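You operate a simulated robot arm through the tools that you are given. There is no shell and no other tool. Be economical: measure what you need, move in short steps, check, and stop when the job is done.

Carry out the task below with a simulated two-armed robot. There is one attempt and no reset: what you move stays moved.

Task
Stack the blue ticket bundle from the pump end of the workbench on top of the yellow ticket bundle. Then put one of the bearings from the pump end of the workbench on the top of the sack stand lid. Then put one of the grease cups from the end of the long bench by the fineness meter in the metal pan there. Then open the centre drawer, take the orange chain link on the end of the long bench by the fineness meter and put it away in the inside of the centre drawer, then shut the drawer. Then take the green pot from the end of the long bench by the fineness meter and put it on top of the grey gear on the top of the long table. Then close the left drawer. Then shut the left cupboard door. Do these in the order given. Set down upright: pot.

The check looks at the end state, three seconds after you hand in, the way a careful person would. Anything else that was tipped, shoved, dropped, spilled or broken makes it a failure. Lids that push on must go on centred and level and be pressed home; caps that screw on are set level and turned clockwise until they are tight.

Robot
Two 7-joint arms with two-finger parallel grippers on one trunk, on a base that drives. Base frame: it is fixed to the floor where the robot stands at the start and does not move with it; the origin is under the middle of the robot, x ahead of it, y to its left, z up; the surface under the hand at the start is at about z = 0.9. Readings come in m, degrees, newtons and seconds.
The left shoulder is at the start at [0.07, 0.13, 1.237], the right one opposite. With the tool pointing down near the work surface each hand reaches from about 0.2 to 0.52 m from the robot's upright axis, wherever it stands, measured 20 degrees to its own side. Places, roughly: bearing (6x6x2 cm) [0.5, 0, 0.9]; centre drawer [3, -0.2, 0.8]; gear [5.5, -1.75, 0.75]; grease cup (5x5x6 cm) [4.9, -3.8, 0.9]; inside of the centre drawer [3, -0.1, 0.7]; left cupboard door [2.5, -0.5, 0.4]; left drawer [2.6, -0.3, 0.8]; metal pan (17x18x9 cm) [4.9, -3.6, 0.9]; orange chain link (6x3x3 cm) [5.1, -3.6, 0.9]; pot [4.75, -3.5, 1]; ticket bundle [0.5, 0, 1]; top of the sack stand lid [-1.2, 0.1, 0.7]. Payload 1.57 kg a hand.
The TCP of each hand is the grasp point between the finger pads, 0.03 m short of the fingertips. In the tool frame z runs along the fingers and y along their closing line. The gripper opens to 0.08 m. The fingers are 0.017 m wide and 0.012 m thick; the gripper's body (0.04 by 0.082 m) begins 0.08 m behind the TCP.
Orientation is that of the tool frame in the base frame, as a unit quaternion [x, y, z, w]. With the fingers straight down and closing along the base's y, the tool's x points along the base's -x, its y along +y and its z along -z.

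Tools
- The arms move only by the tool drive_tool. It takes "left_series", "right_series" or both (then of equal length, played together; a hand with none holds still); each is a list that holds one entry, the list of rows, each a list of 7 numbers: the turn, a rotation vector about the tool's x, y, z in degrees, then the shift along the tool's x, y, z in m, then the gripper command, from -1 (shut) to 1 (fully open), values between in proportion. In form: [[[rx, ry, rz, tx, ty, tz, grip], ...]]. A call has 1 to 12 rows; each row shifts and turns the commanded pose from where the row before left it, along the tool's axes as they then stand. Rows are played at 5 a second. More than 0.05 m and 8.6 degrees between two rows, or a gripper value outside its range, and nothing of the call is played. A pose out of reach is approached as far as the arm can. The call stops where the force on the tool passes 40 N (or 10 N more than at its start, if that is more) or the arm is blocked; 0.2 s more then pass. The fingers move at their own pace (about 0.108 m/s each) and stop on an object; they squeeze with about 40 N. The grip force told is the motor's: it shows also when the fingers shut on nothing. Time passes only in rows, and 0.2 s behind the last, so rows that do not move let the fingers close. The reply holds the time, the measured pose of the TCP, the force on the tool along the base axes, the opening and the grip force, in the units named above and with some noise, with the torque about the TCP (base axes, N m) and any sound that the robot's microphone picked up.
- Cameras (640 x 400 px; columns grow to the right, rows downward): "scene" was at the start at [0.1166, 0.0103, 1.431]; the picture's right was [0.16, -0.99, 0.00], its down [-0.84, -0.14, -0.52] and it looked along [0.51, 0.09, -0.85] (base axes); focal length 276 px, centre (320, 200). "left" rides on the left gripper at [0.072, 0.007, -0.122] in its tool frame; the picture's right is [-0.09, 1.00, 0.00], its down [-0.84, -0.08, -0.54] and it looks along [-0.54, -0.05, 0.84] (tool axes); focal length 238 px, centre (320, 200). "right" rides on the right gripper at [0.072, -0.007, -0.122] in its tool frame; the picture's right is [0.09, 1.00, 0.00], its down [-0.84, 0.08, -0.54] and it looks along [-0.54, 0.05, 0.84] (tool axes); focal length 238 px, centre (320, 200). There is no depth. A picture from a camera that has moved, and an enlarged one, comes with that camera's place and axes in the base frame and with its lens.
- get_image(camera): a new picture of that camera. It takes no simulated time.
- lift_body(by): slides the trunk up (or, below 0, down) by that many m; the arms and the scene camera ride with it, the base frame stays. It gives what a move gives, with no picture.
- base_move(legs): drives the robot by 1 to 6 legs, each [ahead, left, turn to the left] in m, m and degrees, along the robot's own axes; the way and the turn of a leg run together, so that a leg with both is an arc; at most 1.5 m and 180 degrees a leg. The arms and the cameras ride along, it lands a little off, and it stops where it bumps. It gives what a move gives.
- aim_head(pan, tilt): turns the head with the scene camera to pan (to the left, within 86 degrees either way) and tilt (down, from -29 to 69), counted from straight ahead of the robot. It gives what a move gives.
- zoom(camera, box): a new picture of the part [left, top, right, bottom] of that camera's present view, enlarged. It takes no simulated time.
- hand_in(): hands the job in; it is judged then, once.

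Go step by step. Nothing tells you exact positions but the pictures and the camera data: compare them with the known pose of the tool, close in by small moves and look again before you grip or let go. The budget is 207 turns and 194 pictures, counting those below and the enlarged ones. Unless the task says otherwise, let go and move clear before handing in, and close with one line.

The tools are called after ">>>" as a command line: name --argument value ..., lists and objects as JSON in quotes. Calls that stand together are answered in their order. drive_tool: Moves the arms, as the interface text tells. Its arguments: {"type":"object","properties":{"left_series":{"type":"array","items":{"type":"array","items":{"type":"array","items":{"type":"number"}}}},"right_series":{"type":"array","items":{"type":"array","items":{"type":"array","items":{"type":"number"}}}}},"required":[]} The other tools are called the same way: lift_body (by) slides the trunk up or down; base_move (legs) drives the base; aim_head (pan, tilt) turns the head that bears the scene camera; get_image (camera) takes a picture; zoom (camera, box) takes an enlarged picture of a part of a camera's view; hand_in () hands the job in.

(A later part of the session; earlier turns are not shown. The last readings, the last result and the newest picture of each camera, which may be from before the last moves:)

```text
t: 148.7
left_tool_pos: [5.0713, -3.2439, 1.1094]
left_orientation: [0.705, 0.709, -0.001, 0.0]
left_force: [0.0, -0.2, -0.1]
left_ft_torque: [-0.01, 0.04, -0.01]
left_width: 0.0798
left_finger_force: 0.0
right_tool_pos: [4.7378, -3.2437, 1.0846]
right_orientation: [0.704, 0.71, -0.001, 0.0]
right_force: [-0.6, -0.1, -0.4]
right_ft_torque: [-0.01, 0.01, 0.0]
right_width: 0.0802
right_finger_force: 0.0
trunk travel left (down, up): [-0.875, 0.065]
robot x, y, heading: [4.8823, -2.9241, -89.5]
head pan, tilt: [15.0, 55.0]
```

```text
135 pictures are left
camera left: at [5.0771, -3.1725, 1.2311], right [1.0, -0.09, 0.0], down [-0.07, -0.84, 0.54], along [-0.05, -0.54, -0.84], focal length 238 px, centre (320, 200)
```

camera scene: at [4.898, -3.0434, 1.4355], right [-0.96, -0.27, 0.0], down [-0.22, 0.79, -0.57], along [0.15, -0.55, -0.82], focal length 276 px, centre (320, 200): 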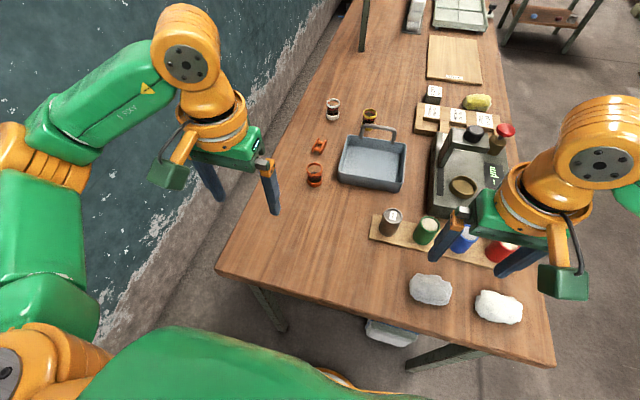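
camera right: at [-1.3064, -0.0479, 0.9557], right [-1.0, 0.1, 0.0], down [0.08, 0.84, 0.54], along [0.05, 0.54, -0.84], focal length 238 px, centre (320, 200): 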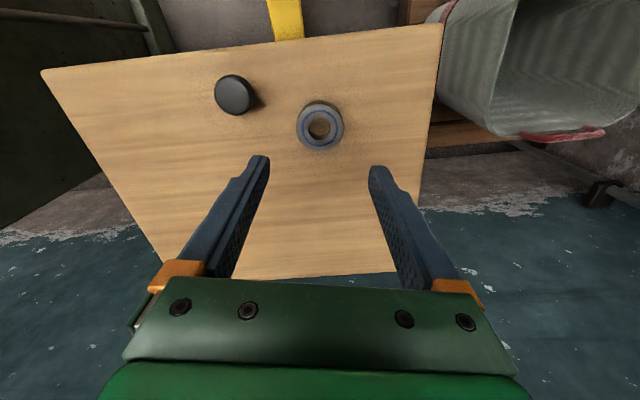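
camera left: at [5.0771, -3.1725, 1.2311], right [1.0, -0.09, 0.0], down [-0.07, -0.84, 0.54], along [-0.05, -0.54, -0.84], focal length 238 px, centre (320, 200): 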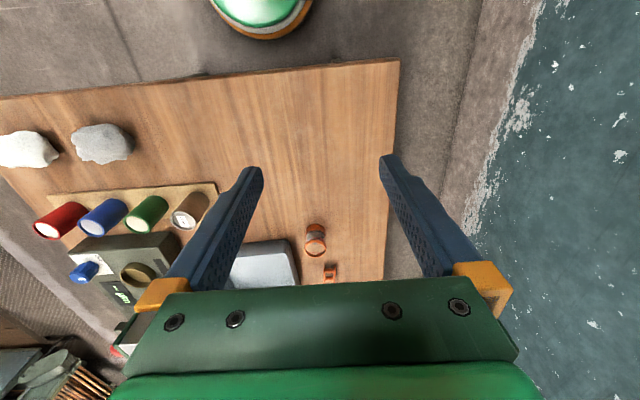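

Cup is at (5.037, -3.491). I move up to the bench edge, raise the right hand out of the way, and tilt the left hand forward 24°.

>>> base_move --legs '[[0.045, 0, 0]]'

>>> drive_tool --left_series '[[[0, -8, 0, 0, 0, 0, 1], [0, -8, 0, 0, 0, 0, 1], [0, -8, 0, 0, 0, 0, 1], [0, 0, 0, -0.03, -0.01, 0.03, 1], [0, 0, 0, -0.03, -0.012, 0.03, 1], [0, 0, 0, -0.03, -0.012, 0.03, 1], [0, 0, 0, 0, 0, 0, 1]]]' --right_series '[[[0, 0, 0, 0.02, 0, -0.03, 1], [0, 0, 0, 0.02, 0, -0.03, 1], [0, 0, 0, 0.02, 0, -0.02, 1], [0, 0, 0, 0, 0, 0, 1], [0, 0, 0, 0, 0, 0, 1], [0, 0, 0, 0, 0, 0, 1], [0, 0, 0, 0, 0, 0, 1]]]'

>>> get_image --camera "left"

```text
t: 149.6
left_tool_pos: [5.0716, -3.2818, 1.1113]
left_orientation: [0.706, 0.709, -0.003, 0.002]
left_force: [1.2, 0.3, 0.3]
left_ft_torque: [-0.08, 0.03, -0.01]
left_width: 0.0798
left_finger_force: 0.1
right_tool_pos: [4.7406, -3.2831, 1.0886]
right_orientation: [0.704, 0.71, -0.003, 0.003]
right_force: [-0.1, -0.2, 0.2]
right_ft_torque: [-0.07, 0.01, 0.0]
right_width: 0.08
right_finger_force: 0.1
trunk travel left (down, up): [-0.875, 0.065]
robot x, y, heading: [4.8847, -2.9657, -89.3]
head pan, tilt: [15.0, 55.0]
```

```text
t: 151.2
left_tool_pos: [5.0384, -3.4093, 1.0659]
left_orientation: [0.69, 0.693, -0.147, 0.148]
left_force: [-0.5, -0.1, 0.1]
left_ft_torque: [-0.01, 0.0, -0.02]
left_width: 0.08
left_finger_force: 0.0
right_tool_pos: [4.7393, -3.2311, 1.1646]
right_orientation: [0.704, 0.71, 0.0, 0.0]
right_force: [0.3, 0.3, -0.2]
right_ft_torque: [0.0, 0.01, 0.0]
right_width: 0.08
right_finger_force: 0.0
trunk travel left (down, up): [-0.875, 0.065]
robot x, y, heading: [4.8779, -2.9675, -89.5]
head pan, tilt: [15.0, 55.0]
```

```text
134 pictures are left
camera left: at [5.045, -3.2927, 1.1476], right [1.0, -0.08, 0.04], down [-0.07, -0.54, 0.84], along [-0.05, -0.84, -0.55], focal length 238 px, centre (320, 200)
```

left: 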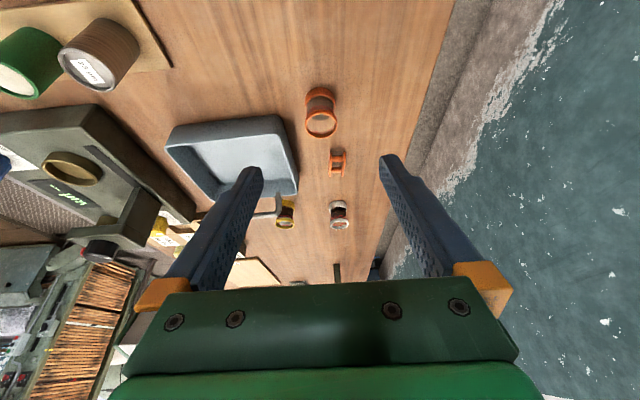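

Good view of cup and pan. I move over the cup, keeping the fingers straddling it in x, and stop above for a check.

>>> drive_tool --left_series '[[[0, 0, 0, -0.0147, 0, 0.0343, 1], [0, 0, 0, -0.0147, 0, 0.0343, 1], [0, 0, 0, -0.0147, 0, 0.0343, 1], [0, 0, 0, 0, 0, 0, 1]]]'

>>> get_image --camera "left"

```text
t: 152.2
left_tool_pos: [5.0397, -3.4911, 0.9895]
left_orientation: [0.69, 0.693, -0.148, 0.148]
left_force: [-1.2, -0.4, 0.1]
left_ft_torque: [0.0, -0.04, 0.03]
left_width: 0.08
left_finger_force: 0.0
right_tool_pos: [4.7389, -3.2311, 1.1639]
right_orientation: [0.704, 0.71, 0.0, 0.001]
right_force: [-0.1, 0.1, -0.4]
right_ft_torque: [-0.02, 0.01, 0.02]
right_width: 0.0799
right_finger_force: 0.2
trunk travel left (down, up): [-0.875, 0.065]
robot x, y, heading: [4.8835, -2.9675, -89.5]
head pan, tilt: [15.0, 55.0]
```

```text
133 pictures are left
camera left: at [5.046, -3.3756, 1.0715], right [1.0, -0.08, 0.04], down [-0.08, -0.54, 0.84], along [-0.05, -0.84, -0.55], focal length 238 px, centre (320, 200)
```

left: 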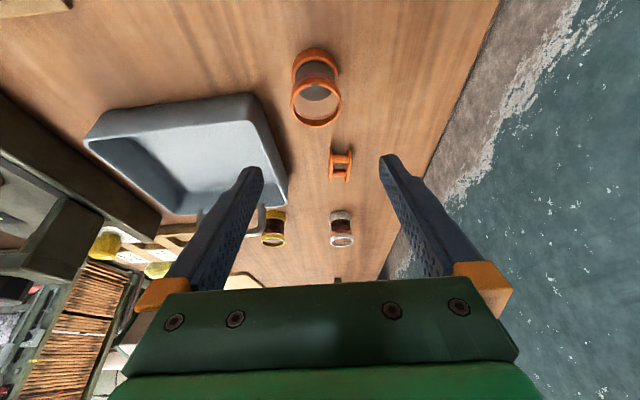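

The cup is at (5.040, -3.488) and the pan's corner is close on its left, so I narrow the opening to 66 mm and bias 3 mm away before descending.

>>> drive_tool --left_series '[[[0, 0, 0, 0, 0.003, 0, 0.65], [0, 0, 0, 0.0105, 0, 0.0224, 0.65], [0, 0, 0, 0.0105, 0, 0.0224, 0.65], [0, 0, 0, 0.0105, 0, 0.0224, 0.65], [0, 0, 0, 0, 0, 0, 0.65]]]'

>>> get_image --camera "left"

>>> zoom --camera "scene" --box '[240, 100, 432, 220]'

```text
t: 153.4
left_tool_pos: [5.041, -3.4888, 0.9132]
left_orientation: [0.69, 0.693, -0.146, 0.148]
left_force: [-0.1, -1.4, -0.1]
left_ft_torque: [-0.04, 0.0, -0.02]
left_width: 0.066
left_finger_force: 0.0
right_tool_pos: [4.7395, -3.231, 1.1649]
right_orientation: [0.704, 0.711, 0.0, 0.0]
right_force: [0.9, 0.3, 0.6]
right_ft_torque: [0.0, 0.02, 0.01]
right_width: 0.08
right_finger_force: 0.0
trunk travel left (down, up): [-0.875, 0.065]
robot x, y, heading: [4.8828, -2.9649, -89.5]
head pan, tilt: [15.0, 55.0]
```

```text
132 pictures are left
camera left: at [5.047, -3.3744, 0.995], right [1.0, -0.08, 0.04], down [-0.07, -0.54, 0.84], along [-0.05, -0.84, -0.55], focal length 238 px, centre (320, 200)
```

left: 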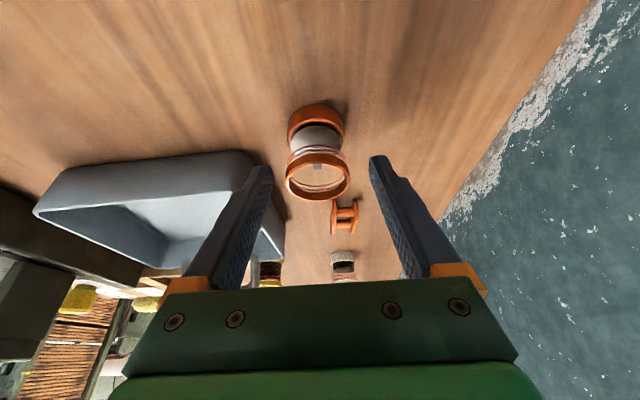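

```text
3.33 times, centred on (336, 160) of scene
camera zoom: at [4.8985, -3.0885, 1.4355], right [-0.96, -0.27, 0.0], down [-0.22, 0.79, -0.57], along [0.15, -0.55, -0.82], focal length 921 px, centre (267, 333)
```

zoom: 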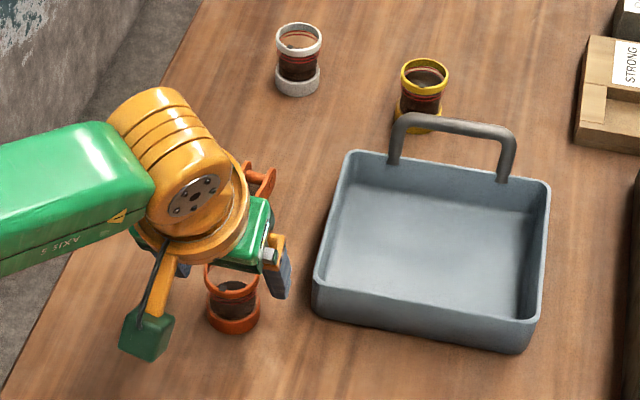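

The cup holds dark grease; I'll keep it level. I lower the last 22 mm and close.

>>> drive_tool --left_series '[[[0, 0, 0, 0.0045, 0, 0.01, 0.65], [0, 0, 0, 0.0045, 0, 0.01, 0.65], [0, 0, 0, 0, 0, 0, -1], [0, 0, 0, 0, 0, 0, -1], [0, 0, 0, 0, 0, 0, -1], [0, 0, 0, 0, 0, 0, -1]]]'

>>> get_image --camera "left"

```text
t: 154.8
left_tool_pos: [5.0392, -3.4888, 0.8909]
left_orientation: [0.69, 0.693, -0.147, 0.147]
left_force: [0.0, -0.4, 0.0]
left_ft_torque: [0.01, 0.04, -0.01]
left_width: 0.0411
left_finger_force: 40.4
right_tool_pos: [4.7391, -3.2309, 1.1633]
right_orientation: [0.704, 0.71, -0.001, 0.0]
right_force: [0.3, 0.3, 0.5]
right_ft_torque: [-0.01, 0.01, 0.01]
right_width: 0.0799
right_finger_force: 0.1
trunk travel left (down, up): [-0.875, 0.065]
robot x, y, heading: [4.8782, -2.9676, -89.2]
head pan, tilt: [15.0, 55.0]
```

```text
130 pictures are left
camera left: at [5.0455, -3.3736, 0.9728], right [1.0, -0.08, 0.04], down [-0.07, -0.54, 0.84], along [-0.05, -0.84, -0.55], focal length 238 px, centre (320, 200)
```

left: 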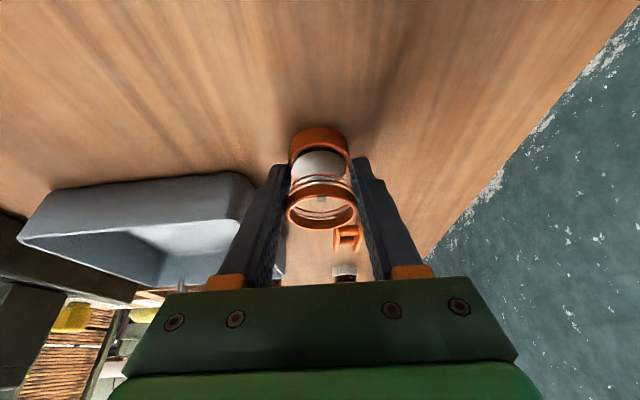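

Gripped at the waist. I lift it straight up 11 cm, slowly.

>>> drive_tool --left_series '[[[0, 0, 0, -0.008, 0, -0.018, -1], [0, 0, 0, -0.0102, 0, -0.023, -1], [0, 0, 0, -0.0102, 0, -0.023, -1], [0, 0, 0, -0.0102, 0, -0.023, -1], [0, 0, 0, -0.0061, 0, -0.0137, -1], [0, 0, 0, 0, 0, 0, -1]]]'

>>> base_move --legs '[[0, -0.12, 0]]'

>>> get_image --camera "left"

>>> get_image --camera "scene"

```text
t: 156.2
left_tool_pos: [5.0408, -3.4884, 1.0009]
left_orientation: [0.69, 0.694, -0.146, 0.147]
left_force: [0.5, -0.2, -0.6]
left_ft_torque: [-0.01, -0.02, -0.03]
left_width: 0.0414
left_finger_force: 40.0
right_tool_pos: [4.7396, -3.2316, 1.1655]
right_orientation: [0.704, 0.71, 0.0, 0.0]
right_force: [-0.6, 0.1, -0.3]
right_ft_torque: [-0.03, -0.02, 0.0]
right_width: 0.0799
right_finger_force: 0.0
trunk travel left (down, up): [-0.875, 0.065]
robot x, y, heading: [4.8816, -2.9663, -89.6]
head pan, tilt: [15.0, 55.0]
```

```text
t: 157.4
left_tool_pos: [4.9234, -3.4906, 1.0008]
left_orientation: [0.689, 0.694, -0.148, 0.147]
left_force: [-0.4, -0.3, -0.7]
left_ft_torque: [-0.01, 0.04, -0.03]
left_width: 0.041
left_finger_force: 40.3
right_tool_pos: [4.6239, -3.2314, 1.1644]
right_orientation: [0.704, 0.71, -0.002, -0.001]
right_force: [1.1, -0.2, -0.7]
right_ft_torque: [0.03, 0.01, 0.02]
right_width: 0.0801
right_finger_force: 0.0
trunk travel left (down, up): [-0.875, 0.065]
robot x, y, heading: [4.7609, -2.9701, -89.8]
head pan, tilt: [15.0, 55.0]
```

```text
129 pictures are left
camera left: at [4.9306, -3.3752, 1.0821], right [1.0, -0.08, 0.03], down [-0.07, -0.54, 0.84], along [-0.05, -0.84, -0.55], focal length 238 px, centre (320, 200)
```

left: 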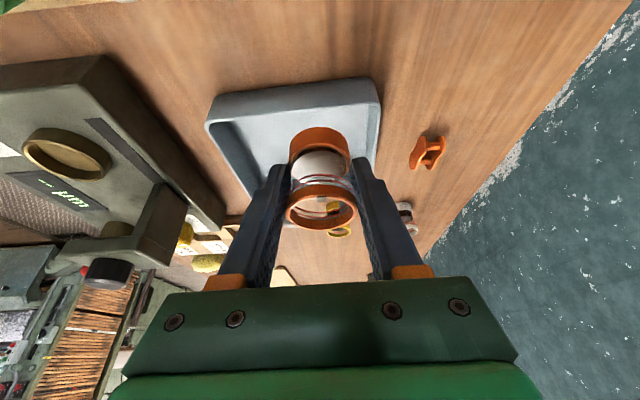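

```text
128 pictures are left
camera scene: at [4.7841, -3.09, 1.4354], right [-0.96, -0.27, 0.0], down [-0.22, 0.79, -0.57], along [0.15, -0.55, -0.82], focal length 276 px, centre (320, 200)
```

scene: 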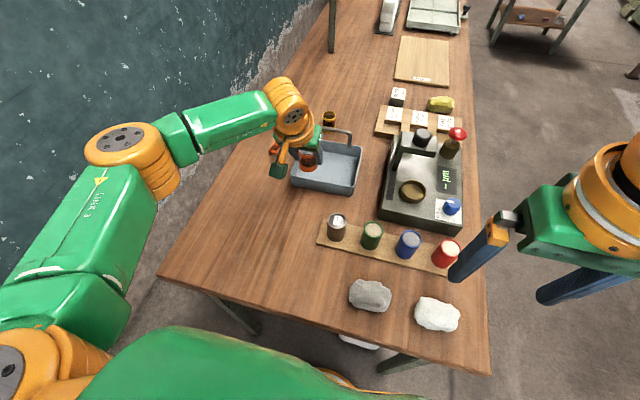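

Next I move the cup over the pan's middle, at height.

>>> drive_tool --left_series '[[[0, 0, 0, -0.0195, -0.006, 0.0087, -1], [0, 0, 0, -0.0195, -0.006, 0.0087, -1], [0, 0, 0, -0.0195, -0.006, 0.0087, -1], [0, 0, 0, 0, 0, 0, -1]]]'

>>> get_image --camera "left"

>>> zoom --camera "scene" --box '[230, 80, 422, 200]'

```text
t: 158.4
left_tool_pos: [4.9071, -3.5415, 1.001]
left_orientation: [0.69, 0.693, -0.148, 0.147]
left_force: [0.8, 0.4, -0.6]
left_ft_torque: [0.03, 0.04, -0.03]
left_width: 0.0411
left_finger_force: 40.2
left hand out of reach, approached as far as the arm can: row 3
right_tool_pos: [4.6203, -3.2317, 1.1646]
right_orientation: [0.704, 0.71, -0.001, 0.0]
right_force: [0.2, 0.6, -1.0]
right_ft_torque: [-0.02, 0.01, 0.0]
right_width: 0.0798
right_finger_force: 0.1
trunk travel left (down, up): [-0.875, 0.065]
robot x, y, heading: [4.7665, -2.9689, -89.5]
head pan, tilt: [15.0, 55.0]
```

```text
127 pictures are left
camera left: at [4.9123, -3.4262, 1.0832], right [1.0, -0.08, 0.04], down [-0.07, -0.54, 0.84], along [-0.05, -0.84, -0.55], focal length 238 px, centre (320, 200)
```

left: 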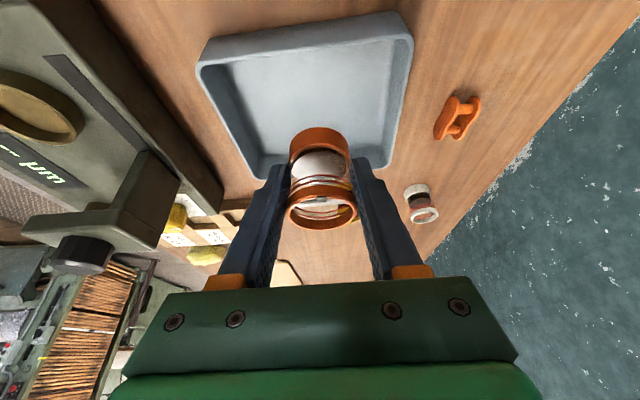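

```text
3.33 times, centred on (326, 140) of scene
camera zoom: at [4.7804, -3.0895, 1.4355], right [-0.96, -0.27, 0.0], down [-0.22, 0.79, -0.57], along [0.15, -0.55, -0.82], focal length 921 px, centre (300, 400)
```

zoom: 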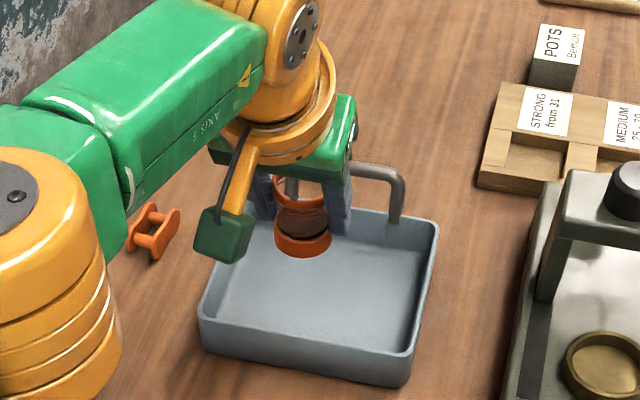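

I need 2 cm more depth: I edge the base ahead and lower with the trunk.

>>> base_move --legs '[[0.02, 0, 0]]'

>>> lift_body --by -0.085

>>> get_image --camera "left"

>>> zoom --camera "scene" --box '[230, 60, 422, 180]'

```text
t: 159.2
left_tool_pos: [4.9047, -3.5563, 1.0032]
left_orientation: [0.69, 0.692, -0.148, 0.149]
left_force: [0.1, 0.4, -1.7]
left_ft_torque: [-0.01, -0.01, 0.0]
left_width: 0.0415
left_finger_force: 39.9
right_tool_pos: [4.6197, -3.2472, 1.1649]
right_orientation: [0.704, 0.711, -0.002, 0.001]
right_force: [-0.5, 0.8, 0.2]
right_ft_torque: [-0.07, 0.0, -0.02]
right_width: 0.08
right_finger_force: 0.1
trunk travel left (down, up): [-0.875, 0.065]
robot x, y, heading: [4.7603, -2.9885, -89.6]
head pan, tilt: [15.0, 55.0]
```

```text
t: 160.4
left_tool_pos: [4.9061, -3.5601, 0.9163]
left_orientation: [0.691, 0.692, -0.147, 0.147]
left_force: [0.2, -0.6, -1.4]
left_ft_torque: [0.05, 0.02, 0.03]
left_width: 0.0412
left_finger_force: 40.0
right_tool_pos: [4.6195, -3.2515, 1.0793]
right_orientation: [0.704, 0.71, 0.0, 0.0]
right_force: [-0.1, -0.1, 0.6]
right_ft_torque: [-0.04, 0.04, 0.01]
right_width: 0.0802
right_finger_force: 0.0
trunk travel left (down, up): [-0.79, 0.15]
robot x, y, heading: [4.7619, -2.9886, -89.9]
head pan, tilt: [15.0, 55.0]
```

```text
125 pictures are left
camera left: at [4.9116, -3.4462, 0.9982], right [1.0, -0.08, 0.04], down [-0.08, -0.54, 0.84], along [-0.05, -0.84, -0.55], focal length 238 px, centre (320, 200)
```

left: 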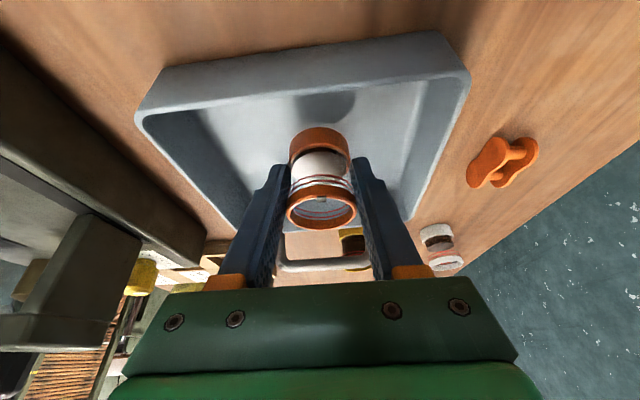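

```text
3.33 times, centred on (326, 120) of scene
camera zoom: at [4.7795, -3.1094, 1.3505], right [-0.96, -0.27, 0.0], down [-0.22, 0.79, -0.57], along [0.15, -0.55, -0.82], focal length 921 px, centre (300, 467)
```

zoom: 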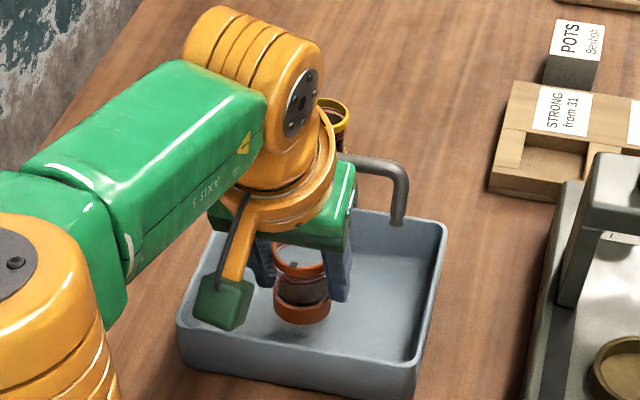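

Inside the pan, about 2 cm above its floor. I lower in small steps.

>>> drive_tool --left_series '[[[0, 0, 0, 0.0032, 0, 0.0073, -1], [0, 0, 0, 0.0016, 0, 0.0037, -1], [0, 0, 0, 0.0008, 0, 0.0018, -1], [0, 0, 0, 0, 0, 0, -1]]]'

>>> zoom --camera "scene" --box '[270, 100, 366, 160]'

```text
t: 161.4
left_tool_pos: [4.905, -3.5586, 0.9001]
left_orientation: [0.691, 0.693, -0.146, 0.147]
left_force: [-0.1, 0.4, -1.6]
left_ft_torque: [0.01, 0.01, -0.01]
left_width: 0.0411
left_finger_force: 40.1
right_tool_pos: [4.6194, -3.2516, 1.0789]
right_orientation: [0.704, 0.71, 0.0, 0.001]
right_force: [0.0, 0.2, -0.1]
right_ft_torque: [0.04, 0.0, -0.03]
right_width: 0.0799
right_finger_force: 0.1
trunk travel left (down, up): [-0.79, 0.15]
robot x, y, heading: [4.7611, -2.9927, -89.8]
head pan, tilt: [15.0, 55.0]
```

```text
6.67 times, centred on (318, 130) of scene
camera zoom: at [4.7795, -3.1099, 1.3504], right [-0.96, -0.27, 0.0], down [-0.22, 0.79, -0.57], along [0.15, -0.55, -0.82], focal length 1842 px, centre (333, 667)
```

zoom: 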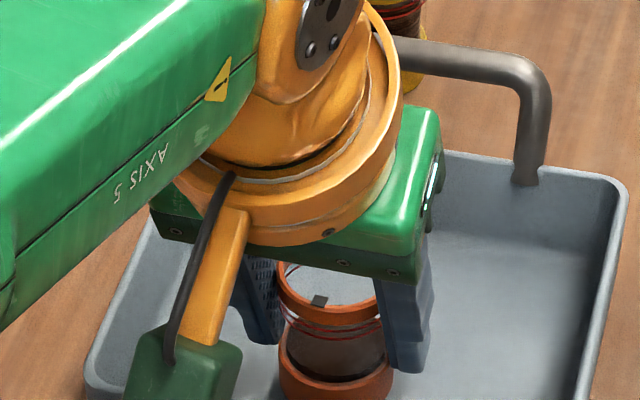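

>>> drive_tool --left_series '[[[0, 0, 0, 0.0008, 0, 0.0018, -1], [0, 0, 0, 0.0006, 0, 0.0014, -1], [0, 0, 0, 0, 0, 0, -1]]]'

```text
t: 162.2
left_tool_pos: [4.9066, -3.5591, 0.8959]
left_orientation: [0.691, 0.692, -0.147, 0.147]
left_force: [-0.6, -0.3, -2.1]
left_ft_torque: [0.03, -0.03, -0.01]
left_width: 0.0412
left_finger_force: 39.7
left hand out of reach, approached as far as the arm can: row 2
right_tool_pos: [4.62, -3.2511, 1.08]
right_orientation: [0.705, 0.71, 0.001, 0.001]
right_force: [-0.2, -0.2, 0.1]
right_ft_torque: [-0.02, 0.02, -0.01]
right_width: 0.0798
right_finger_force: 0.1
trunk travel left (down, up): [-0.79, 0.15]
robot x, y, heading: [4.7591, -2.9869, -89.8]
head pan, tilt: [15.0, 55.0]
```

Arm reach is exhausted; I use the trunk for the last millimetres.

>>> lift_body --by -0.004

>>> get_image --camera "left"

```text
t: 162.8
left_tool_pos: [4.9057, -3.5588, 0.8961]
left_orientation: [0.69, 0.692, -0.148, 0.149]
left_force: [0.6, -2.2, 7.0]
left_ft_torque: [-0.06, 0.09, 0.0]
left_width: 0.041
left_finger_force: 39.5
right_tool_pos: [4.6187, -3.2514, 1.0757]
right_orientation: [0.704, 0.71, 0.0, 0.001]
right_force: [-0.1, -0.6, -0.5]
right_ft_torque: [0.04, 0.02, 0.04]
right_width: 0.0801
right_finger_force: 0.0
trunk travel left (down, up): [-0.786, 0.154]
robot x, y, heading: [4.7609, -2.9874, -89.5]
head pan, tilt: [15.0, 55.0]
```

```text
122 pictures are left
camera left: at [4.9118, -3.4427, 0.9765], right [1.0, -0.08, 0.04], down [-0.08, -0.54, 0.84], along [-0.05, -0.84, -0.55], focal length 238 px, centre (320, 200)
```

left: 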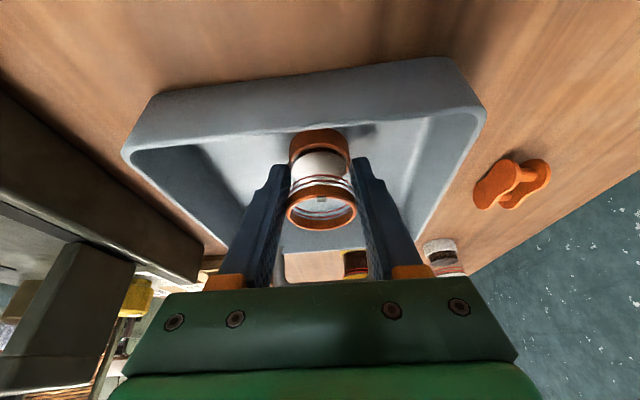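

Contact confirmed. I open and raise the hand vertically.

>>> drive_tool --left_series '[[[0, 0, 0, 0, 0, 0, 0.5], [0, 0, 0, 0, 0, 0, 0.5], [0, 0, 0, 0, 0, 0, 0.5], [0, 0, 0, -0.0081, 0, -0.0183, 0.5], [0, 0, 0, -0.0122, 0, -0.0274, 0.5], [0, 0, 0, -0.0122, 0, -0.0274, 0.5], [0, 0, 0, 0.0, 0, -0.03, 0.5], [0, 0, 0, 0, 0, 0, 0.5]]]'

>>> get_image --camera "left"

```text
t: 164.6
left_tool_pos: [4.9026, -3.5472, 1.0016]
left_orientation: [0.69, 0.693, -0.147, 0.148]
left_force: [0.6, -0.3, 0.6]
left_ft_torque: [0.0, 0.04, -0.02]
left_width: 0.0601
left_finger_force: 0.1
right_tool_pos: [4.6197, -3.2514, 1.0768]
right_orientation: [0.704, 0.71, 0.0, 0.0]
right_force: [-0.1, 0.0, -0.3]
right_ft_torque: [0.0, 0.01, 0.02]
right_width: 0.0798
right_finger_force: 0.1
trunk travel left (down, up): [-0.786, 0.154]
robot x, y, heading: [4.7624, -2.9873, -89.4]
head pan, tilt: [15.0, 55.0]
```

```text
121 pictures are left
camera left: at [4.9097, -3.4316, 1.0842], right [1.0, -0.08, 0.04], down [-0.07, -0.54, 0.84], along [-0.05, -0.84, -0.55], focal length 238 px, centre (320, 200)
```

left: 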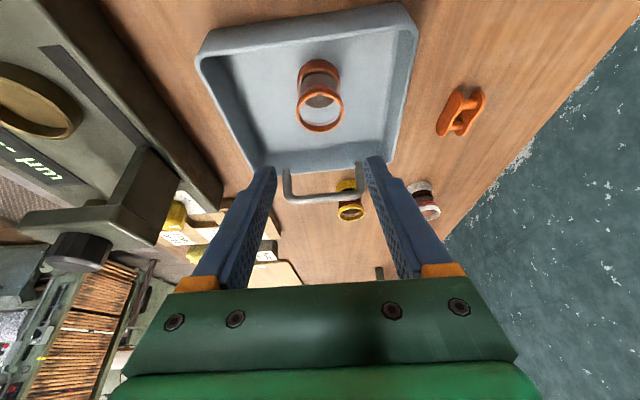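

Cup stands in the pan. Next, the centre drawer: I fold the left hand back and drive over to face the workbench's drawers.

>>> drive_tool --left_series '[[[0, 0, 0, 0.045, 0.01, -0.02, 0.5], [0, 0, 0, 0.045, 0.01, -0.02, 0.5], [0, 8, 0, 0.045, 0.01, -0.02, 1], [0, 8, 0, 0.045, 0.01, 0, 1], [0, 8, 0, 0.045, 0.0, 0, 1], [0, 0, 0, 0, 0, 0, 1]]]'

>>> base_move --legs '[[-0.22, 0, 0], [0, -1.2, 0], [0, 0, 179]]'

>>> aim_head --pan 15 --tilt 25

>>> get_image --camera "scene"

```text
refused: row 1 steps farther than a row can; nothing moved
```

```text
t: 179.3
left_tool_pos: [3.4012, -2.2182, 1.0019]
left_orientation: [-0.686, 0.697, 0.145, 0.148]
left_force: [0.6, -0.4, -0.3]
left_ft_torque: [0.0, 0.01, -0.01]
left_width: 0.0601
left_finger_force: 0.1
right_tool_pos: [3.6779, -2.5189, 1.0755]
right_orientation: [-0.703, 0.711, 0.0, -0.001]
right_force: [0.9, -0.3, -0.1]
right_ft_torque: [0.0, 0.05, 0.01]
right_width: 0.08
right_finger_force: 0.0
trunk travel left (down, up): [-0.786, 0.154]
robot x, y, heading: [3.5332, -2.7774, 89.3]
head pan, tilt: [15.0, 55.0]
```

```text
t: 180.3
left_tool_pos: [3.3998, -2.2179, 1.0037]
left_orientation: [-0.686, 0.697, 0.146, 0.148]
left_force: [-0.7, 0.4, -0.1]
left_ft_torque: [0.0, 0.03, -0.04]
left_width: 0.0599
left_finger_force: 0.0
right_tool_pos: [3.6789, -2.5195, 1.0757]
right_orientation: [-0.703, 0.711, -0.001, 0.0]
right_force: [0.7, -0.6, -0.2]
right_ft_torque: [0.0, 0.01, 0.01]
right_width: 0.0798
right_finger_force: 0.1
trunk travel left (down, up): [-0.786, 0.154]
robot x, y, heading: [3.5319, -2.78, 89.3]
head pan, tilt: [15.0, 25.0]
```

```text
120 pictures are left
camera scene: at [3.5091, -2.6408, 1.3904], right [0.97, 0.25, 0.0], down [0.1, -0.41, -0.91], along [-0.22, 0.88, -0.42], focal length 276 px, centre (320, 200)
```

scene: 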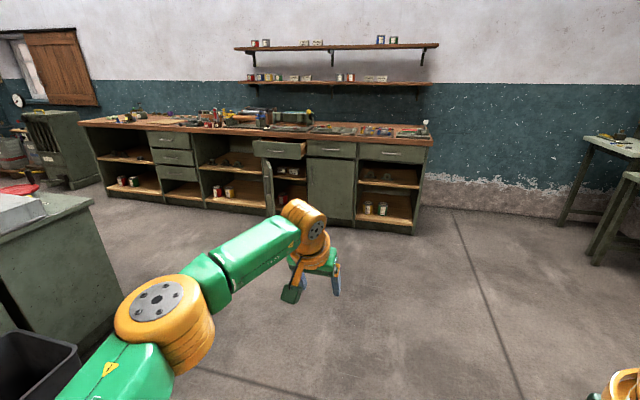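

I see the drawer pair: the left one pulled open, the centre one shut beside it. I zoom in before approaching.

>>> zoom --camera "scene" --box '[190, 110, 446, 270]'

>>> drive_tool --left_series '[[[0, 0, 0, 0.045, 0.005, 0, 0.5], [0, 0, 0, 0.045, 0.005, 0, 0.5], [0, 8, 0, 0.045, 0.005, 0, 1], [0, 8, 0, 0.045, 0.005, 0, 1], [0, 8, 0, 0.045, 0.0, 0, 1], [0, 0, 0, 0, 0, 0, 1]]]'

```text
2.50 times, centred on (318, 190) of scene
camera zoom: at [3.5091, -2.6408, 1.3904], right [0.97, 0.25, 0.0], down [0.1, -0.41, -0.91], along [-0.22, 0.88, -0.42], focal length 691 px, centre (325, 225)
```

zoom: 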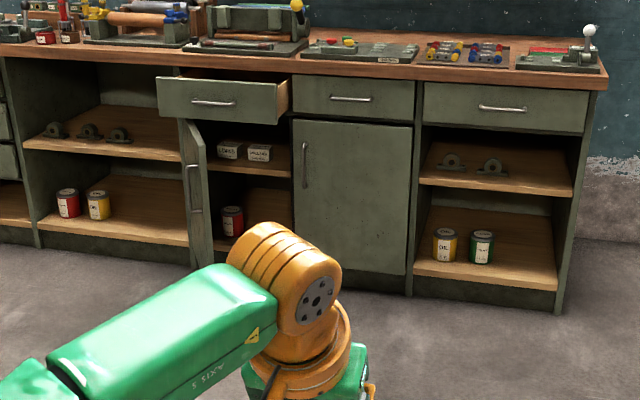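

```text
t: 181.7
left_tool_pos: [3.3794, -2.4292, 0.9282]
left_orientation: [-0.702, 0.713, -0.001, -0.001]
left_force: [0.8, 1.0, -0.4]
left_ft_torque: [-0.01, 0.03, -0.02]
left_width: 0.0799
left_finger_force: 0.1
right_tool_pos: [3.679, -2.52, 1.0764]
right_orientation: [-0.703, 0.712, 0.0, 0.0]
right_force: [0.5, 0.3, -0.7]
right_ft_torque: [0.03, -0.01, -0.01]
right_width: 0.0801
right_finger_force: 0.1
trunk travel left (down, up): [-0.786, 0.154]
robot x, y, heading: [3.532, -2.7806, 89.2]
head pan, tilt: [15.0, 25.0]
```

The centre drawer's bar handle is near (3.02, -0.3, 0.78). I'll grip it with the left hand pointing forward, fingers above and below the bar; first I drive in front and roll the wrist.

>>> base_move --legs '[[1.0, 0.386, 0], [0.68, 0, 0]]'

>>> drive_tool --left_series '[[[0, 0, -8.2, 0, 0, 0, 1], [0, 0, -8.2, 0, 0, 0, 1], [0, 0, -8.2, 0, 0, 0, 1], [0, 0, -8.2, 0, 0, 0, 1], [0, 0, -8.2, 0, 0, 0, 1], [0, 0, -8.2, 0, 0, 0, 1], [0, 0, -8.2, 0, 0, 0, 1], [0, 0, -8.2, 0, 0, 0, 1], [0, 0, -8.2, 0, 0, 0, 1], [0, 0, -8.2, 0, 0, 0, 1], [0, 0, -8, 0, 0, 0, 1], [0, 0, 0, 0, 0, 0, 1]]]'

>>> drive_tool --left_series '[[[0, 0, 0, 0, -0.045, 0, 1], [0, 0, 0, 0, -0.045, 0, 1], [8.2, 0, 0, 0, 0, 0, 1], [8.2, 0, 0, 0, 0, 0, 1], [8.2, 0, 0, 0, 0, 0, 1], [8.2, 0, 0, 0, 0, 0, 1], [8.2, 0, 0, 0, 0, 0, 1], [8.2, 0, 0, 0, 0, 0, 1], [0, 0, 0, 0, 0, 0, 1]]]'

>>> get_image --camera "scene"

```text
t: 190.7
left_tool_pos: [3.0037, -0.7104, 0.9278]
left_orientation: [-0.698, 0.716, 0.0, 0.0]
left_force: [-0.1, 1.1, -0.9]
left_ft_torque: [0.01, 0.02, 0.0]
left_width: 0.0801
left_finger_force: 0.1
right_tool_pos: [3.3015, -0.804, 1.0751]
right_orientation: [-0.7, 0.714, 0.001, 0.0]
right_force: [0.4, 0.1, -0.4]
right_ft_torque: [0.03, -0.01, -0.01]
right_width: 0.0802
right_finger_force: 0.1
trunk travel left (down, up): [-0.786, 0.154]
robot x, y, heading: [3.1529, -1.0616, 88.7]
head pan, tilt: [15.0, 25.0]
```

```text
t: 193.3
left_tool_pos: [3.0032, -0.711, 0.9288]
left_orientation: [1.0, -0.011, 0.0, 0.001]
left_force: [-1.4, -0.4, 0.3]
left_ft_torque: [0.0, -0.01, -0.03]
left_width: 0.0798
left_finger_force: 0.0
right_tool_pos: [3.3026, -0.803, 1.075]
right_orientation: [-0.7, 0.714, -0.001, 0.0]
right_force: [0.5, -0.2, -0.4]
right_ft_torque: [-0.03, -0.03, 0.02]
right_width: 0.0799
right_finger_force: 0.0
trunk travel left (down, up): [-0.786, 0.154]
robot x, y, heading: [3.1537, -1.0606, 88.9]
head pan, tilt: [15.0, 25.0]
```

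```text
t: 195.3
left_tool_pos: [3.0047, -0.6205, 0.928]
left_orientation: [0.909, -0.011, 0.006, -0.417]
left_force: [-0.3, -0.6, 0.1]
left_ft_torque: [0.02, -0.01, -0.02]
left_width: 0.08
left_finger_force: 0.0
right_tool_pos: [3.301, -0.8035, 1.0744]
right_orientation: [-0.7, 0.715, 0.0, -0.001]
right_force: [0.9, 0.5, -1.4]
right_ft_torque: [0.0, -0.01, 0.0]
right_width: 0.0799
right_finger_force: 0.0
trunk travel left (down, up): [-0.786, 0.154]
robot x, y, heading: [3.156, -1.0605, 88.8]
head pan, tilt: [15.0, 25.0]
```

```text
118 pictures are left
camera scene: at [3.1314, -0.9232, 1.3905], right [0.97, 0.24, 0.0], down [0.1, -0.41, -0.91], along [-0.22, 0.88, -0.42], focal length 276 px, centre (320, 200)
```

scene: 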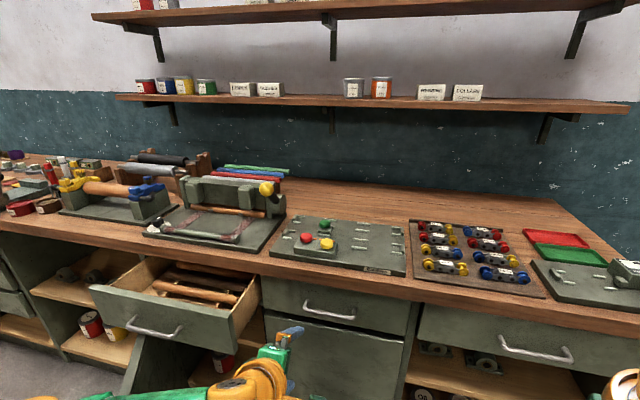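

The wrist pitches fine. I finish the pitch, lower the trunk to handle height, and look with the hand camera.

>>> drive_tool --left_series '[[[8.2, 0, 0, 0, 0, 0, 1], [8.2, 0, 0, 0, 0, 0, 1], [8.2, 0, 0, 0, 0, 0, 1], [8.2, 0, 0, 0, 0, 0, 1], [7.5, 0, 0, 0, 0, 0, 1], [0, 0, 0, 0, 0, 0, 1]]]'

>>> lift_body --by -0.138

>>> get_image --camera "left"

>>> aim_head --pan 20 --tilt 40

>>> get_image --camera "scene"

```text
t: 196.7
left_tool_pos: [3.0054, -0.6204, 0.9286]
left_orientation: [0.909, -0.011, 0.005, -0.416]
left_force: [-0.3, 0.2, 0.0]
left_ft_torque: [-0.01, 0.0, -0.02]
left_width: 0.0798
left_finger_force: 0.1
left hand out of reach, approached as far as the arm can: row 1, 2, 3, 4, 5
right_tool_pos: [3.3025, -0.8037, 1.0757]
right_orientation: [-0.7, 0.714, 0.001, 0.0]
right_force: [0.0, 0.1, -0.6]
right_ft_torque: [-0.01, -0.01, 0.0]
right_width: 0.0802
right_finger_force: 0.1
trunk travel left (down, up): [-0.786, 0.154]
robot x, y, heading: [3.1514, -1.0635, 88.9]
head pan, tilt: [15.0, 25.0]
```

```text
t: 198.3
left_tool_pos: [3.005, -0.6196, 0.7904]
left_orientation: [0.909, -0.011, 0.005, -0.416]
left_force: [-0.7, -0.2, 0.7]
left_ft_torque: [0.0, 0.0, 0.02]
left_width: 0.0801
left_finger_force: 0.1
right_tool_pos: [3.3021, -0.8019, 0.9368]
right_orientation: [-0.7, 0.714, 0.001, 0.001]
right_force: [0.3, 0.0, -0.3]
right_ft_torque: [0.05, -0.01, 0.01]
right_width: 0.0801
right_finger_force: 0.0
trunk travel left (down, up): [-0.648, 0.292]
robot x, y, heading: [3.1531, -1.0639, 89.1]
head pan, tilt: [15.0, 25.0]
```

```text
117 pictures are left
camera left: at [3.0745, -0.7185, 0.8644], right [-0.11, -0.65, -0.75], down [-0.85, -0.34, 0.41], along [-0.52, 0.68, -0.51], focal length 238 px, centre (320, 200)
```

left: 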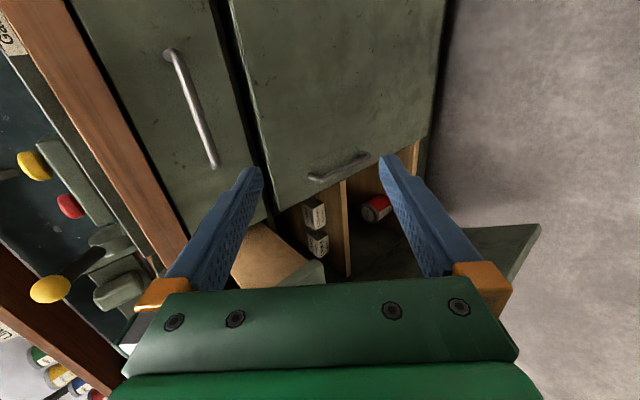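

```text
t: 199.1
left_tool_pos: [3.0041, -0.6193, 0.7893]
left_orientation: [0.909, -0.012, 0.005, -0.416]
left_force: [0.6, -0.8, 0.5]
left_ft_torque: [-0.03, 0.0, 0.0]
left_width: 0.0801
left_finger_force: 0.1
right_tool_pos: [3.3017, -0.8042, 0.9377]
right_orientation: [-0.7, 0.714, 0.0, 0.001]
right_force: [-0.3, 0.8, 0.4]
right_ft_torque: [0.03, -0.01, 0.02]
right_width: 0.0798
right_finger_force: 0.0
trunk travel left (down, up): [-0.648, 0.292]
robot x, y, heading: [3.1553, -1.0609, 88.7]
head pan, tilt: [20.0, 40.0]
```

```text
116 pictures are left
camera scene: at [3.126, -0.9323, 1.2292], right [0.95, 0.32, 0.0], down [0.21, -0.61, -0.77], along [-0.25, 0.73, -0.64], focal length 276 px, centre (320, 200)
```

scene: 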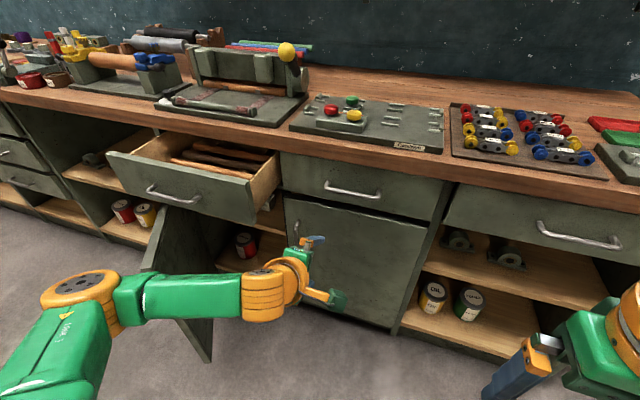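

The pitch stopped at 49° from lack of room. I extend the hand 8 cm forward and try pitching on.

>>> drive_tool --left_series '[[[0, 0, 0, 0, -0.0262, 0.0302, 1], [0, 0, 0, 0, -0.0262, 0.0302, 1], [8.2, 0, 0, 0, 0, 0, 1], [8.2, 0, 0, 0, 0, 0, 1], [8.2, 0, 0, 0, 0, 0, 1], [8.2, 0, 0, 0, 0, 0, 1], [0, 0, 0, 0, 0, 0, 1]]]'

>>> get_image --camera "left"

```text
t: 200.7
left_tool_pos: [3.0091, -0.5406, 0.7915]
left_orientation: [0.888, -0.011, 0.005, -0.459]
left_force: [0.3, -0.3, -0.8]
left_ft_torque: [0.0, -0.01, 0.02]
left_width: 0.0802
left_finger_force: 0.2
left hand out of reach, approached as far as the arm can: row 4, 5, 6
right_tool_pos: [3.302, -0.8033, 0.9359]
right_orientation: [-0.699, 0.715, 0.0, 0.0]
right_force: [-0.6, -0.6, -0.3]
right_ft_torque: [0.0, -0.01, -0.01]
right_width: 0.08
right_finger_force: 0.1
trunk travel left (down, up): [-0.648, 0.292]
robot x, y, heading: [3.1495, -1.0611, 88.8]
head pan, tilt: [20.0, 40.0]
```

```text
115 pictures are left
camera left: at [3.0774, -0.6457, 0.8556], right [-0.11, -0.57, -0.81], down [-0.85, -0.38, 0.38], along [-0.52, 0.73, -0.44], focal length 238 px, centre (320, 200)
```

left: 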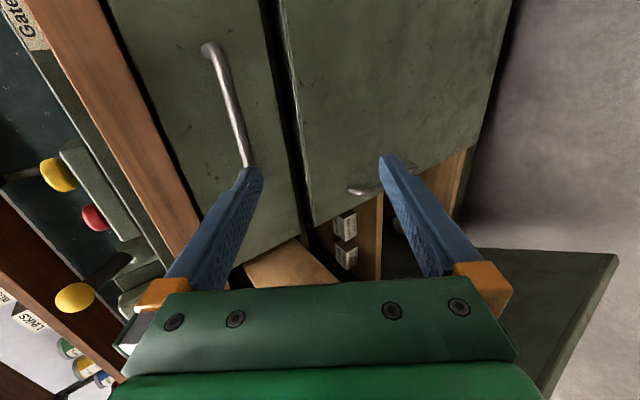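

Pitch is now about 55°, good enough. The bar is at about (3.03, -0.352, 0.779); I narrow the fingers to 40 mm and move forward toward it.

>>> drive_tool --left_series '[[[0, 0, 0, 0.003, -0.0188, 0.0265, 0], [0, 0, 0, 0.003, -0.0188, 0.0265, 0], [0, 0, 0, 0.003, -0.0188, 0.0265, 0], [0, 0, 0, 0.003, -0.0188, 0.0265, 0], [0, 0, 0, 0, 0, 0, 0]]]'

>>> get_image --camera "left"

>>> zoom --camera "scene" --box '[260, 130, 452, 250]'

```text
t: 201.9
left_tool_pos: [3.0214, -0.4089, 0.7915]
left_orientation: [0.888, -0.011, 0.007, -0.46]
left_force: [-0.7, 0.4, -0.5]
left_ft_torque: [0.0, 0.0, -0.02]
left_width: 0.0399
left_finger_force: 0.0
right_tool_pos: [3.3006, -0.8035, 0.9371]
right_orientation: [-0.7, 0.714, 0.001, 0.001]
right_force: [0.4, 0.0, -0.3]
right_ft_torque: [-0.01, 0.01, 0.01]
right_width: 0.0803
right_finger_force: 0.0
trunk travel left (down, up): [-0.648, 0.292]
robot x, y, heading: [3.1536, -1.0583, 88.7]
head pan, tilt: [20.0, 40.0]
```

```text
114 pictures are left
camera left: at [3.0909, -0.5149, 0.8552], right [-0.11, -0.57, -0.81], down [-0.85, -0.38, 0.37], along [-0.52, 0.73, -0.44], focal length 238 px, centre (320, 200)
```

left: 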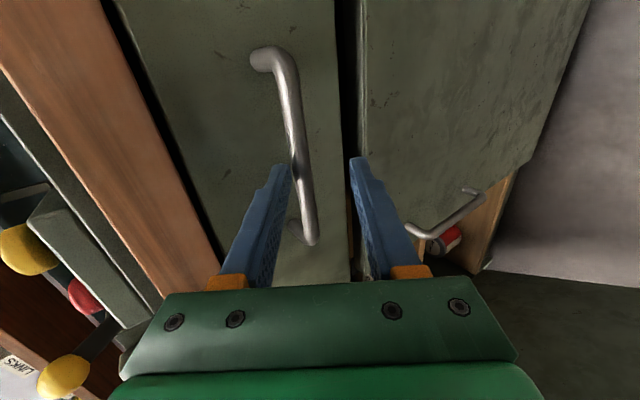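

```text
3.33 times, centred on (356, 190) of scene
camera zoom: at [3.1249, -0.9326, 1.2292], right [0.95, 0.32, 0.0], down [0.21, -0.61, -0.77], along [-0.25, 0.73, -0.64], focal length 921 px, centre (200, 233)
```

zoom: 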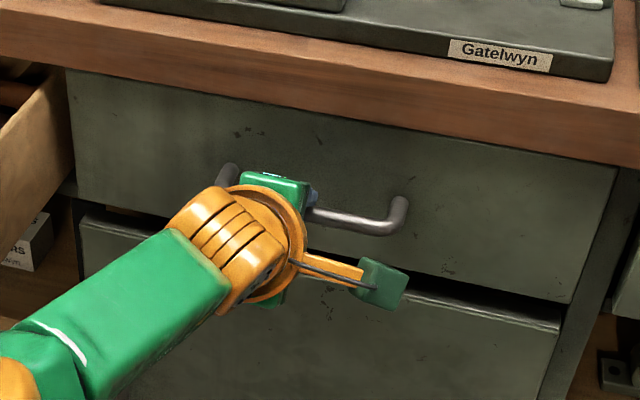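

The bar lies between the finger lines. I advance the last 4 cm in small steps and close.

>>> drive_tool --left_series '[[[0, 0, 0, 0, -0.0116, 0.0163, 0], [0, 0, 0, 0, -0.0058, 0.0082, 0], [0, 0, 0, 0, -0.0029, 0.0065, 0], [0, 0, 0, 0, 0, 0, 0]]]'

>>> get_image --camera "left"

```text
t: 202.9
left_tool_pos: [3.0215, -0.4091, 0.7896]
left_orientation: [0.888, -0.011, 0.006, -0.459]
left_force: [-0.5, 0.1, -0.2]
left_ft_torque: [0.03, -0.01, 0.01]
left_width: 0.0402
left_finger_force: 0.0
left hand out of reach, approached as far as the arm can: row 1, 2, 3
right_tool_pos: [3.3014, -0.8039, 0.9374]
right_orientation: [-0.7, 0.714, 0.001, 0.0]
right_force: [0.5, -0.4, -1.0]
right_ft_torque: [0.04, 0.01, -0.02]
right_width: 0.0798
right_finger_force: 0.2
trunk travel left (down, up): [-0.648, 0.292]
robot x, y, heading: [3.1533, -1.063, 89.1]
head pan, tilt: [20.0, 40.0]
```

```text
112 pictures are left
camera left: at [3.0912, -0.5147, 0.8547], right [-0.11, -0.57, -0.81], down [-0.85, -0.38, 0.38], along [-0.52, 0.73, -0.44], focal length 238 px, centre (320, 200)
```

left: 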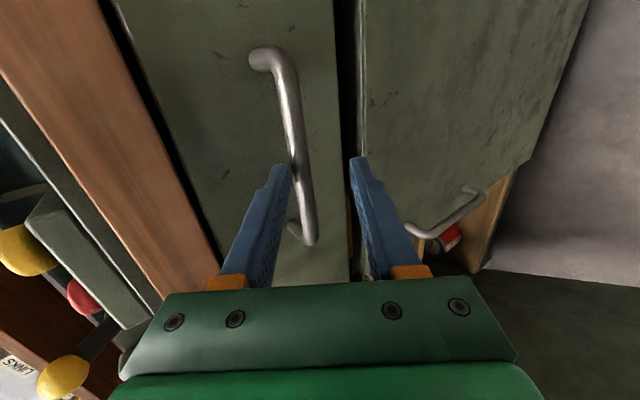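

The arm is at full reach, so I use the base for the last 4 cm.

>>> base_move --legs '[[0.038, 0, 0]]'

>>> get_image --camera "left"

>>> zoom --camera "scene" --box '[260, 130, 452, 250]'

```text
t: 203.9
left_tool_pos: [3.0209, -0.3794, 0.7935]
left_orientation: [0.887, -0.009, 0.006, -0.461]
left_force: [1.4, -11.6, 1.5]
left_ft_torque: [0.09, 0.0, 0.05]
left_width: 0.0343
left_finger_force: 0.1
right_tool_pos: [3.3023, -0.7732, 0.9377]
right_orientation: [-0.701, 0.713, 0.001, 0.001]
right_force: [1.1, 0.0, 0.3]
right_ft_torque: [0.0, 0.02, -0.02]
right_width: 0.08
right_finger_force: 0.1
trunk travel left (down, up): [-0.648, 0.292]
robot x, y, heading: [3.1555, -1.0212, 88.8]
head pan, tilt: [20.0, 40.0]
stopped in leg 1: the force on the tool passed its limit at 258 N (the readings are from after the stop); the commanded pose is now the measured one
```

```text
111 pictures are left
camera left: at [3.0914, -0.4839, 0.8576], right [-0.1, -0.57, -0.82], down [-0.85, -0.38, 0.37], along [-0.52, 0.73, -0.44], focal length 238 px, centre (320, 200)
```

left: 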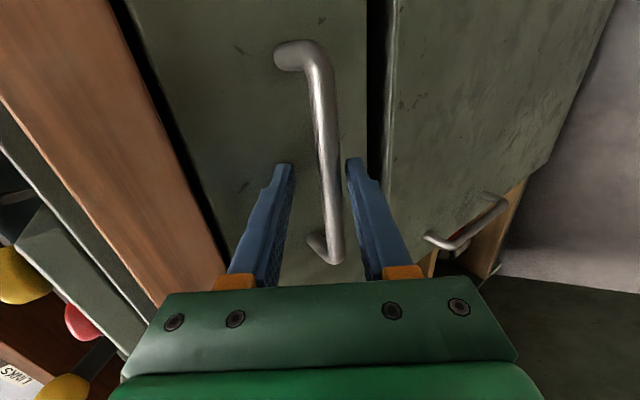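

```text
3.33 times, centred on (356, 190) of scene
camera zoom: at [3.1266, -0.9027, 1.2296], right [0.95, 0.33, 0.0], down [0.21, -0.6, -0.77], along [-0.25, 0.73, -0.64], focal length 921 px, centre (200, 233)
```

zoom: 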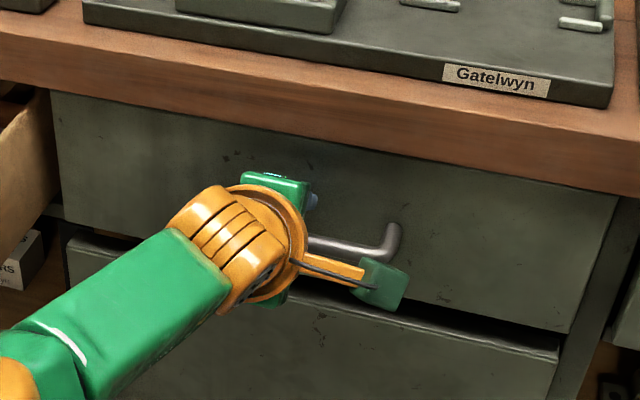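

The upper fingertip touched the drawer front; the bar is between the fingers. I ease back 4 mm and close on the bar.

>>> drive_tool --left_series '[[[0, 0, 0, 0, 0.0023, -0.0033, 0], [0, 0, 0, 0, 0, 0, -1], [0, 0, 0, 0, 0, 0, -1], [0, 0, 0, 0, 0, 0, -1], [0, 0, 0, 0, 0, 0, -1]]]'

>>> get_image --camera "left"

```text
t: 204.9
left_tool_pos: [3.0223, -0.3811, 0.7886]
left_orientation: [0.89, -0.008, 0.005, -0.456]
left_force: [0.1, -2.6, -4.4]
left_ft_torque: [-0.08, -0.48, 0.13]
left_width: 0.0138
left_finger_force: 30.6
right_tool_pos: [3.3015, -0.7684, 0.937]
right_orientation: [-0.701, 0.713, 0.0, -0.001]
right_force: [-1.2, -0.2, 0.6]
right_ft_torque: [0.01, -0.02, 0.0]
right_width: 0.0803
right_finger_force: 0.1
trunk travel left (down, up): [-0.648, 0.292]
robot x, y, heading: [3.1523, -1.0275, 89.0]
head pan, tilt: [20.0, 40.0]
stopped in row 5 (left hand): the force on the tool passed its limit at 42 N (the readings are from after the stop); the commanded pose is now the measured one
```

```text
109 pictures are left
camera left: at [3.0909, -0.4858, 0.8534], right [-0.1, -0.58, -0.81], down [-0.85, -0.38, 0.38], along [-0.52, 0.72, -0.45], focal length 238 px, centre (320, 200)
```

left: 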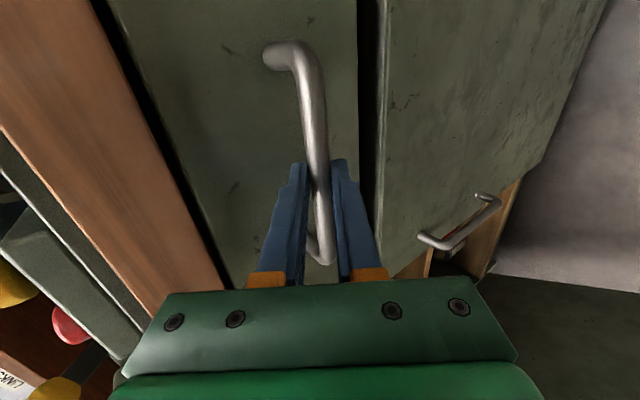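

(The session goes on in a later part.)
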